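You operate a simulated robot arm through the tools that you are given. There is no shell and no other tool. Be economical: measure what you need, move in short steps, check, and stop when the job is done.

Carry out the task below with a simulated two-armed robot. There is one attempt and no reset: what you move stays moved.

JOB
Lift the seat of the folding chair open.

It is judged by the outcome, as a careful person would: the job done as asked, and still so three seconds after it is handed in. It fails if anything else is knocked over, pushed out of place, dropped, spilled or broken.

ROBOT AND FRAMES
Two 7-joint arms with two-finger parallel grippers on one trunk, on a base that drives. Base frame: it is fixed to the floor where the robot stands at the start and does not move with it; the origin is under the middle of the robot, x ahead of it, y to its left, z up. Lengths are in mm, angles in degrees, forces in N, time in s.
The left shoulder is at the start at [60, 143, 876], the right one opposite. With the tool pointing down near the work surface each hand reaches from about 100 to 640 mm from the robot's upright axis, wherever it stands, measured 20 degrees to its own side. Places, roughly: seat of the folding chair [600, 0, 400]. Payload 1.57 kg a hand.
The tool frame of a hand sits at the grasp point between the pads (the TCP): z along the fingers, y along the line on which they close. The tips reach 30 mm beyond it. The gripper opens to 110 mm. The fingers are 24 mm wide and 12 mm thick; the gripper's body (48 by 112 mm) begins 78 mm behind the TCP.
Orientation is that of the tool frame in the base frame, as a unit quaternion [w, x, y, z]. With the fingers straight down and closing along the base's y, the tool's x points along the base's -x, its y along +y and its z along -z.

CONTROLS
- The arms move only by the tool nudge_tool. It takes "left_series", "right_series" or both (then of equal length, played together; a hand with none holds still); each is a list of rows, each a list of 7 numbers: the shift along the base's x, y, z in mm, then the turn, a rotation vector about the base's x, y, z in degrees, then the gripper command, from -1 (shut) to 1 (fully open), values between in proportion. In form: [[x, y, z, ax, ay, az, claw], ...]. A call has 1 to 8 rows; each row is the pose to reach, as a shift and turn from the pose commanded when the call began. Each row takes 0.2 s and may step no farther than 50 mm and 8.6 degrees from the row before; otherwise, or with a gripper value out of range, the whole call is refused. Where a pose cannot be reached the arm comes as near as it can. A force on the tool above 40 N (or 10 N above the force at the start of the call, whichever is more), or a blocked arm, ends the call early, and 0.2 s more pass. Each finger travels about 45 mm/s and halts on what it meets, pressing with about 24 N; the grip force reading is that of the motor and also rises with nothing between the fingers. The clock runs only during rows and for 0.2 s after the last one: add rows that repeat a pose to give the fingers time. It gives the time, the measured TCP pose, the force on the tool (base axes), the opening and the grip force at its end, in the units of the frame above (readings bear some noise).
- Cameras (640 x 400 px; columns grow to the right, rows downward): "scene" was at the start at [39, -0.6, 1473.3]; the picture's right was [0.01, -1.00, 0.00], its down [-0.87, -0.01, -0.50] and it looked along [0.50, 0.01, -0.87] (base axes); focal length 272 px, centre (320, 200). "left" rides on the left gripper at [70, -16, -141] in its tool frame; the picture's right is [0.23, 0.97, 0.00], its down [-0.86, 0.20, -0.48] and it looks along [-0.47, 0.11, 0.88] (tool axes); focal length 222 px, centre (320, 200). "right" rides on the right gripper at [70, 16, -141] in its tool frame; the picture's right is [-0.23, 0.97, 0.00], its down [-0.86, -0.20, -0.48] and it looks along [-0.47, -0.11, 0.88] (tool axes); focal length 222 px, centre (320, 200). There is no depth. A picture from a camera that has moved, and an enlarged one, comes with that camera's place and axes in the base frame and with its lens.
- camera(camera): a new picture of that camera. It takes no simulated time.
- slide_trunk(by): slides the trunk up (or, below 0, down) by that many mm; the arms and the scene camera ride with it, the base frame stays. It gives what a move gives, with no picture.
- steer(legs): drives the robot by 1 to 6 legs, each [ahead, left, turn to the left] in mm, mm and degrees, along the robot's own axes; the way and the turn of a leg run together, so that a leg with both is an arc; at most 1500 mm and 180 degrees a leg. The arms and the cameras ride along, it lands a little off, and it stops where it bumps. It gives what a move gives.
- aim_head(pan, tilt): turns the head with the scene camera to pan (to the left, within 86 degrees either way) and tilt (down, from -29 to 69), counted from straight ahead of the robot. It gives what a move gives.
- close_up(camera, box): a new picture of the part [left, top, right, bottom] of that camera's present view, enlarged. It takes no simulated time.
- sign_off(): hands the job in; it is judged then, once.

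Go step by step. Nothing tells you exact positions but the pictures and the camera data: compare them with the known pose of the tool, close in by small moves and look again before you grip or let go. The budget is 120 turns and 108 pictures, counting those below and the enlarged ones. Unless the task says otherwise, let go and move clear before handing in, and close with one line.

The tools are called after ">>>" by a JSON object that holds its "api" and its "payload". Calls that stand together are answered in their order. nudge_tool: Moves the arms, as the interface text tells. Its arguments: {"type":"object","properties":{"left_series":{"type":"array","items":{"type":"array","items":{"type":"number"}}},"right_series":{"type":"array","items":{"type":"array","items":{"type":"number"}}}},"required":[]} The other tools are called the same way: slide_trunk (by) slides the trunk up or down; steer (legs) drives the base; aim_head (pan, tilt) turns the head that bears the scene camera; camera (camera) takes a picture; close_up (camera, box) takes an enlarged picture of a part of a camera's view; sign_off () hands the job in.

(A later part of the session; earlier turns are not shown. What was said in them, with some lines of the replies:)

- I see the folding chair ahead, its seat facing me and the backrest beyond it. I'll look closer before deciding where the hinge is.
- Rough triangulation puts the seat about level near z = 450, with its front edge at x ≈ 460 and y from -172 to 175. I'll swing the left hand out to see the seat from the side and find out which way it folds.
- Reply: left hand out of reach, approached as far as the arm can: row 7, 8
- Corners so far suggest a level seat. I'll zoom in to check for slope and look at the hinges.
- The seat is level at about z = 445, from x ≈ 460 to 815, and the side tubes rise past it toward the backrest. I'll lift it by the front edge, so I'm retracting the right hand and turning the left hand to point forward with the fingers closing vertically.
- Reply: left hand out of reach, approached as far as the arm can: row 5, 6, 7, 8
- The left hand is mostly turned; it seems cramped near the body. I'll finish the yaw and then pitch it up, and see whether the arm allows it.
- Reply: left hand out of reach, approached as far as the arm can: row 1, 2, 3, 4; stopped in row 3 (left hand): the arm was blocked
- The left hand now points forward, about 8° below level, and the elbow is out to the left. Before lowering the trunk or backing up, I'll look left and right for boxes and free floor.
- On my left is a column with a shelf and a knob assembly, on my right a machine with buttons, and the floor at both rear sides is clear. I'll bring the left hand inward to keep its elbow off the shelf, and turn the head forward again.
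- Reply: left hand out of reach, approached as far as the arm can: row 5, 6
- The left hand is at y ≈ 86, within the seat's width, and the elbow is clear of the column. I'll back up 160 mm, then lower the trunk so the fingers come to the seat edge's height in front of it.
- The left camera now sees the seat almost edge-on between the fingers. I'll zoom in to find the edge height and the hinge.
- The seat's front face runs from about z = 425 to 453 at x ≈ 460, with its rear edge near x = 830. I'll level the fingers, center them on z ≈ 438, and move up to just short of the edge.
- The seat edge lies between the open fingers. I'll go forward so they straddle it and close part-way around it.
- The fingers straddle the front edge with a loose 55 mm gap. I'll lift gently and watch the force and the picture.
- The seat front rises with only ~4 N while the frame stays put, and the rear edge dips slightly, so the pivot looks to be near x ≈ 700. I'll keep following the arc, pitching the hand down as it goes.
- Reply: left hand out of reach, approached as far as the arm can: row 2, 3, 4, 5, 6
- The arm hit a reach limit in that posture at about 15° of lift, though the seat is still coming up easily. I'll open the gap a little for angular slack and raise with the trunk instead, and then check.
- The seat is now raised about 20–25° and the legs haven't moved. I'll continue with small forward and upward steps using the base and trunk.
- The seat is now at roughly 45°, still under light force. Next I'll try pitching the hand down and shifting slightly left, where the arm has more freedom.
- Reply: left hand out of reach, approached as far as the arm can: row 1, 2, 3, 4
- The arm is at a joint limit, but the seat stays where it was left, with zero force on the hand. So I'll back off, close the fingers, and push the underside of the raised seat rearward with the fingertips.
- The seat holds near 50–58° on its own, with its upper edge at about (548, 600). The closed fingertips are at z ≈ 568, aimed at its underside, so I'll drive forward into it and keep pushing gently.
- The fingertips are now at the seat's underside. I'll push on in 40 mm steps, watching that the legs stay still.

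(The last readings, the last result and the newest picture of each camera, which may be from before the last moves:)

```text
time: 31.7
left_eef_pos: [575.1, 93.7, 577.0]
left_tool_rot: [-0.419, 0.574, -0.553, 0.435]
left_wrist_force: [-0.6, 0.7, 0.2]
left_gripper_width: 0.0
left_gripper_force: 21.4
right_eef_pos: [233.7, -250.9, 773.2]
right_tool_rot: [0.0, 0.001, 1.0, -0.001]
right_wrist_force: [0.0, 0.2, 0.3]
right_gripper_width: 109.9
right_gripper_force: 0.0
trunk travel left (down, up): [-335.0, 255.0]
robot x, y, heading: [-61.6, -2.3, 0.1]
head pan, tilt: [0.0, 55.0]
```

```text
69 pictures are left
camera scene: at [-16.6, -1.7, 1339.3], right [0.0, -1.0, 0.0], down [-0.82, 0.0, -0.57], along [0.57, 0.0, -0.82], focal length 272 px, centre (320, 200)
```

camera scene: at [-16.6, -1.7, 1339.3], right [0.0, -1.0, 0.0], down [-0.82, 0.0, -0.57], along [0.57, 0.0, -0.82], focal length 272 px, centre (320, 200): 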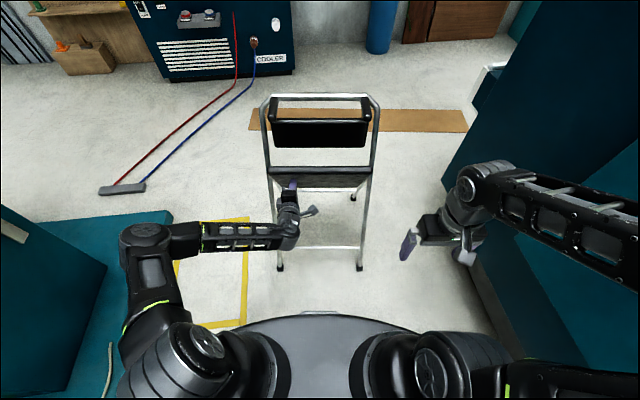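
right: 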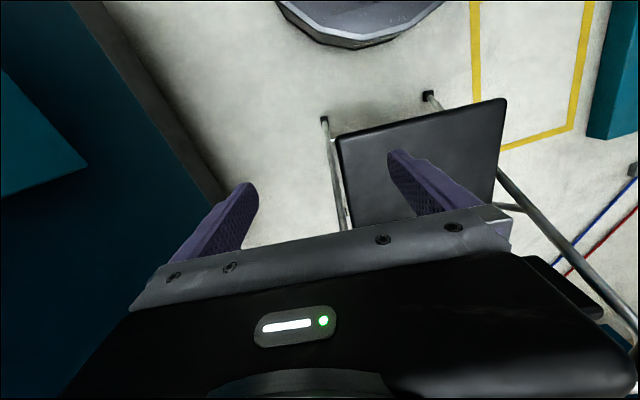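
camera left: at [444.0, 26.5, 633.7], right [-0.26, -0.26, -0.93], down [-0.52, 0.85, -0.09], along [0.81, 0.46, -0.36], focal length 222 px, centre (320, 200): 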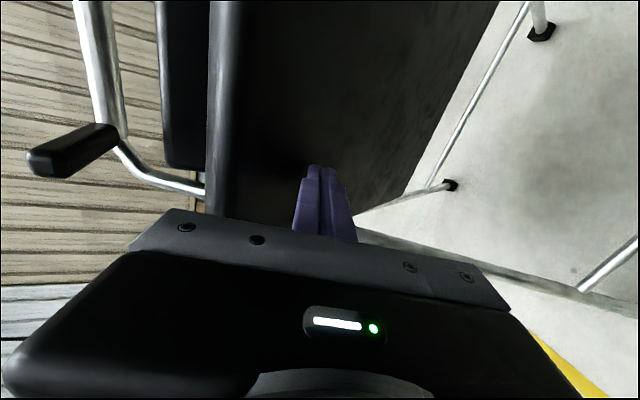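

The seat swings back freely and the legs are unmoved. I'll keep pushing.

>>> {"api": "steer", "payload": {"legs": [[40, 0, 0]]}}

>>> {"api": "camera", "payload": {"camera": "left"}}

>>> {"api": "camera", "payload": {"camera": "scene"}}

```text
time: 32.6
left_eef_pos: [614.1, 94.8, 577.5]
left_tool_rot: [-0.419, 0.574, -0.553, 0.435]
left_wrist_force: [0.6, 0.4, 0.5]
left_gripper_width: 0.1
left_gripper_force: 21.6
right_eef_pos: [275.1, -249.4, 772.5]
right_tool_rot: [0.0, 0.0, 1.0, 0.0]
right_wrist_force: [-0.1, 1.0, 0.4]
right_gripper_width: 110.0
right_gripper_force: 0.1
trunk travel left (down, up): [-335.0, 255.0]
robot x, y, heading: [-18.6, -2.5, -0.2]
head pan, tilt: [0.0, 55.0]
```

```text
68 pictures are left
camera left: at [484.5, 26.6, 633.6], right [-0.26, -0.26, -0.93], down [-0.52, 0.85, -0.09], along [0.81, 0.46, -0.36], focal length 222 px, centre (320, 200)
```

left: 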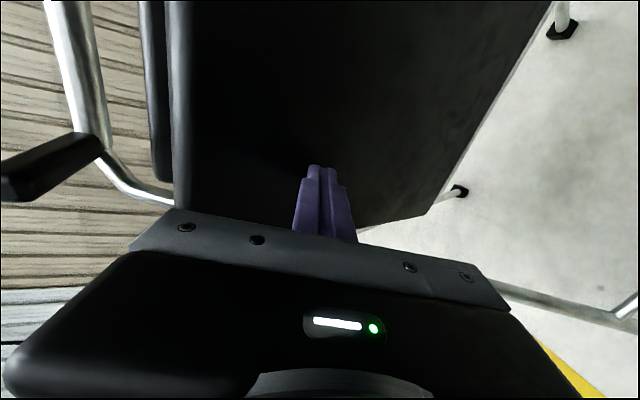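

```text
67 pictures are left
camera scene: at [23.7, -1.7, 1339.3], right [0.0, -1.0, 0.0], down [-0.82, 0.0, -0.57], along [0.57, 0.0, -0.82], focal length 272 px, centre (320, 200)
```

scene: 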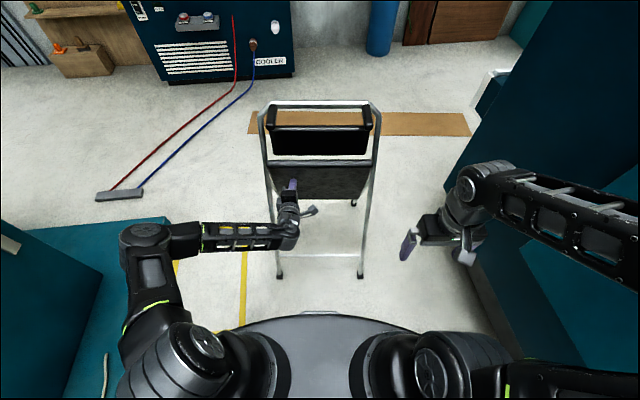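

The seat is around 70–75° and still light to push. I'll keep going until it meets its stop.

>>> {"api": "steer", "payload": {"legs": [[30, 0, 0]]}}

>>> {"api": "camera", "payload": {"camera": "left"}}

>>> {"api": "camera", "payload": {"camera": "scene"}}

```text
time: 33.4
left_eef_pos: [644.8, 94.1, 576.8]
left_tool_rot: [-0.418, 0.573, -0.555, 0.434]
left_wrist_force: [-4.0, -1.8, -6.2]
left_gripper_width: 0.0
left_gripper_force: 21.4
right_eef_pos: [304.1, -251.7, 772.7]
right_tool_rot: [0.001, 0.002, 1.0, 0.0]
right_wrist_force: [0.4, 0.9, -1.0]
right_gripper_width: 109.9
right_gripper_force: 0.1
trunk travel left (down, up): [-335.0, 255.0]
robot x, y, heading: [12.4, 1.5, -0.1]
head pan, tilt: [0.0, 55.0]
```

```text
66 pictures are left
camera left: at [514.2, 26.2, 632.8], right [-0.26, -0.26, -0.93], down [-0.52, 0.85, -0.09], along [0.81, 0.46, -0.36], focal length 222 px, centre (320, 200)
```

left: 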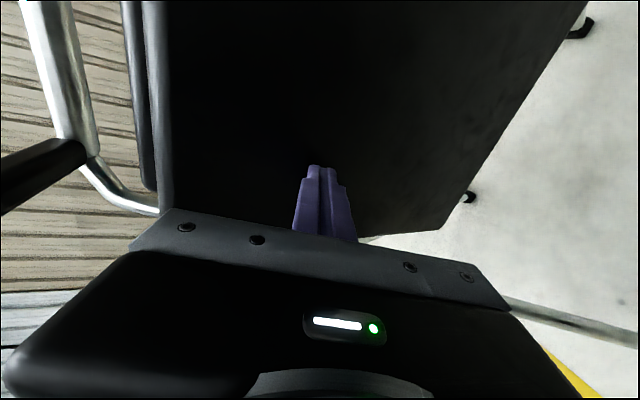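

```text
65 pictures are left
camera scene: at [53.7, -1.9, 1339.1], right [0.0, -1.0, 0.0], down [-0.82, 0.0, -0.57], along [0.57, 0.0, -0.82], focal length 272 px, centre (320, 200)
```

scene: 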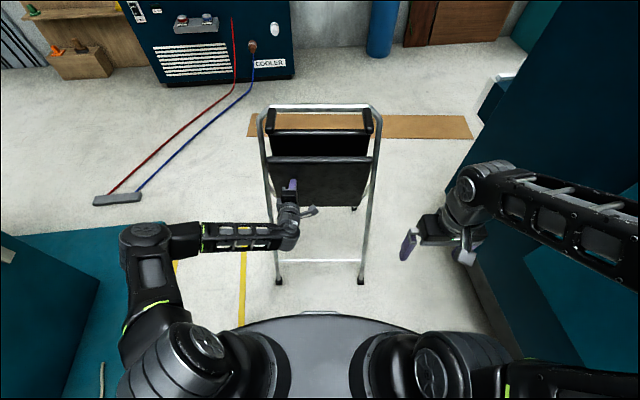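

The push force has risen to about 7 N, which may be the stop. I'll zoom in to see how the seat lies relative to the frame.

>>> {"api": "close_up", "payload": {"camera": "scene", "box": [240, 90, 400, 290]}}

```text
2.00 times, centred on (320, 190) of scene
camera zoom: at [53.7, -1.9, 1339.1], right [0.0, -1.0, 0.0], down [-0.82, 0.0, -0.57], along [0.57, 0.0, -0.82], focal length 545 px, centre (320, 220)
```

zoom: 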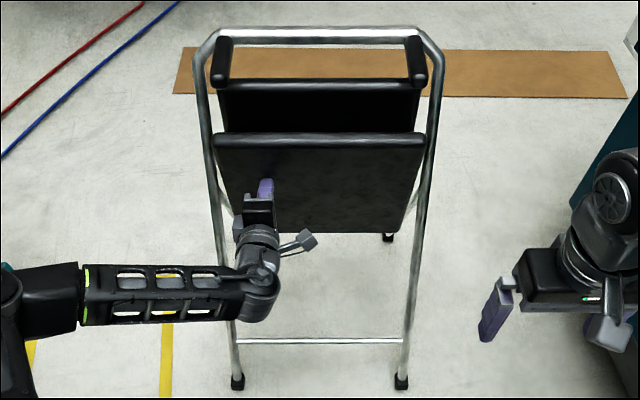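

The seat is near upright with its top edge at about z ≈ 680. I'll push another 15 mm to see whether it's at the stop.

>>> {"api": "steer", "payload": {"legs": [[15, 0, 0]]}}

>>> {"api": "close_up", "payload": {"camera": "scene", "box": [240, 90, 400, 290]}}

>>> {"api": "camera", "payload": {"camera": "left"}}

```text
time: 34.2
left_eef_pos: [660.2, 94.5, 575.5]
left_tool_rot: [-0.418, 0.574, -0.555, 0.434]
left_wrist_force: [-6.9, -1.1, -4.2]
left_gripper_width: 0.0
left_gripper_force: 21.4
right_eef_pos: [319.4, -251.1, 772.3]
right_tool_rot: [0.0, 0.001, 1.0, -0.001]
right_wrist_force: [-0.4, 0.4, 0.2]
right_gripper_width: 110.1
right_gripper_force: 0.0
trunk travel left (down, up): [-335.0, 255.0]
robot x, y, heading: [23.2, 0.6, -0.0]
head pan, tilt: [0.0, 55.0]
```

```text
2.00 times, centred on (320, 190) of scene
camera zoom: at [68.5, -1.9, 1339.2], right [0.0, -1.0, 0.0], down [-0.82, 0.0, -0.57], along [0.57, 0.0, -0.82], focal length 545 px, centre (320, 220)
```

zoom: 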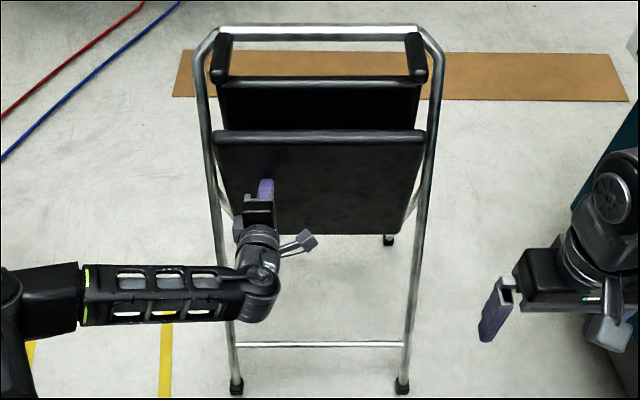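

```text
62 pictures are left
camera left: at [528.8, 26.0, 632.5], right [-0.27, -0.26, -0.93], down [-0.52, 0.85, -0.09], along [0.81, 0.46, -0.36], focal length 222 px, centre (320, 200)
```

left: 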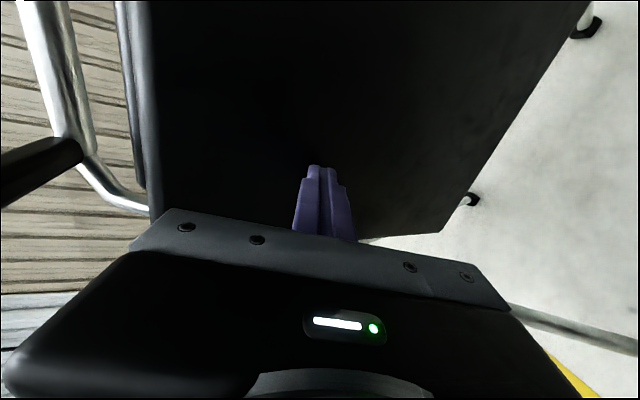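

The frame's top bar shifted the wrong way for a still chair, so the seat is at its stop and I was starting to lean the whole chair. I'm backing off and checking that it settles.

>>> {"api": "steer", "payload": {"legs": [[-25, 0, 0]]}}

>>> {"api": "close_up", "payload": {"camera": "scene", "box": [240, 90, 400, 290]}}

>>> {"api": "camera", "payload": {"camera": "left"}}

```text
time: 35.0
left_eef_pos: [635.4, 93.6, 575.8]
left_tool_rot: [-0.418, 0.574, -0.555, 0.434]
left_wrist_force: [0.7, 1.4, 0.2]
left_gripper_width: 0.0
left_gripper_force: 21.5
right_eef_pos: [293.4, -250.7, 772.7]
right_tool_rot: [0.0, 0.0, 1.0, 0.0]
right_wrist_force: [0.5, 0.7, 0.1]
right_gripper_width: 110.2
right_gripper_force: 0.1
trunk travel left (down, up): [-335.0, 255.0]
robot x, y, heading: [0.8, 0.4, -0.3]
head pan, tilt: [0.0, 55.0]
```

```text
2.00 times, centred on (320, 190) of scene
camera zoom: at [43.3, -1.9, 1339.4], right [0.0, -1.0, 0.0], down [-0.82, 0.0, -0.57], along [0.57, 0.0, -0.82], focal length 545 px, centre (320, 220)
```

zoom: 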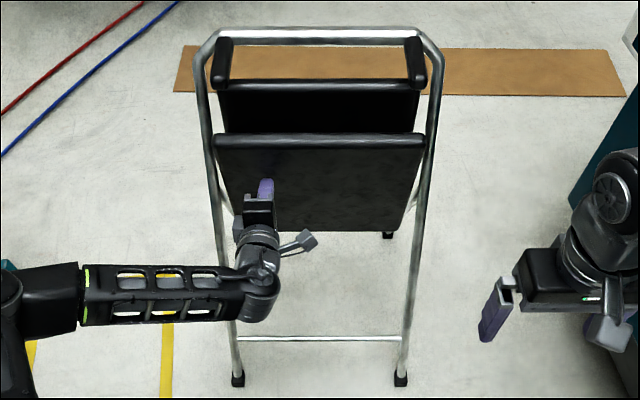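

```text
60 pictures are left
camera left: at [503.8, 26.0, 632.9], right [-0.27, -0.26, -0.93], down [-0.52, 0.85, -0.09], along [0.81, 0.46, -0.36], focal length 222 px, centre (320, 200)
```

left: 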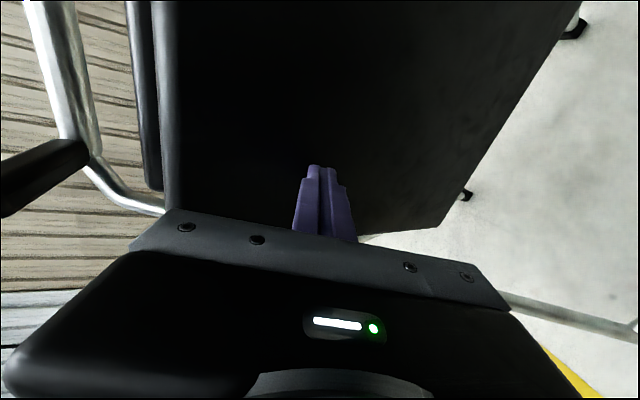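

The chair settled back, its front feet are where they were, and the seat stayed up. I'll pull clear and check that it holds.

>>> {"api": "steer", "payload": {"legs": [[-180, 0, 0]]}}

>>> {"api": "close_up", "payload": {"camera": "scene", "box": [220, 20, 400, 240]}}

>>> {"api": "camera", "payload": {"camera": "left"}}

```text
time: 36.5
left_eef_pos: [453.1, 94.1, 576.1]
left_tool_rot: [-0.418, 0.574, -0.555, 0.434]
left_wrist_force: [-0.4, 0.6, 0.1]
left_gripper_width: 0.1
left_gripper_force: 21.8
right_eef_pos: [111.9, -249.5, 772.4]
right_tool_rot: [0.0, 0.001, 1.0, 0.0]
right_wrist_force: [-0.5, -0.2, 0.4]
right_gripper_width: 110.0
right_gripper_force: 0.1
trunk travel left (down, up): [-335.0, 255.0]
robot x, y, heading: [-178.7, 3.0, -0.2]
head pan, tilt: [0.0, 55.0]
```

```text
1.82 times, centred on (310, 130) of scene
camera zoom: at [-137.6, -1.5, 1339.3], right [0.0, -1.0, 0.0], down [-0.82, 0.0, -0.57], along [0.57, 0.0, -0.82], focal length 495 px, centre (338, 327)
```

zoom: 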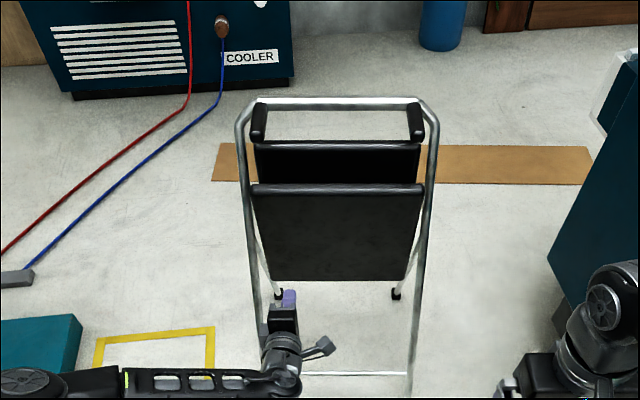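

```text
58 pictures are left
camera left: at [322.9, 26.3, 632.9], right [-0.27, -0.26, -0.93], down [-0.52, 0.85, -0.09], along [0.81, 0.46, -0.36], focal length 222 px, centre (320, 200)
```

left: 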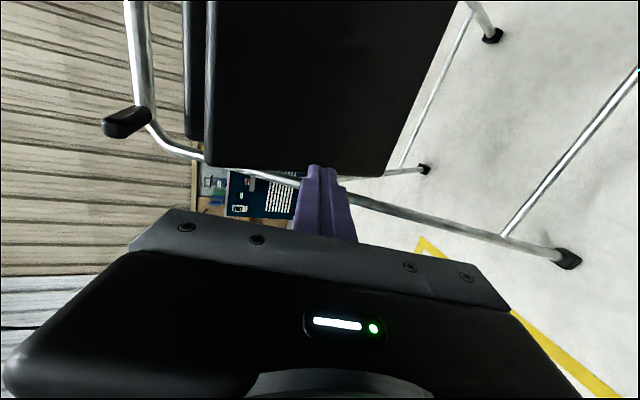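

The seat stands at its stop, about 78° up, and stays there untouched. The chair's feet are in their original place and the hand is clear, so I'm handing in.

>>> {"api": "sign_off", "payload": {}}

```text
The job is handed in.
```

The folding chair's seat is lifted up to its stop, about 78° from level. It held there untouched, the chair stands where it was, and I've handed the job in.
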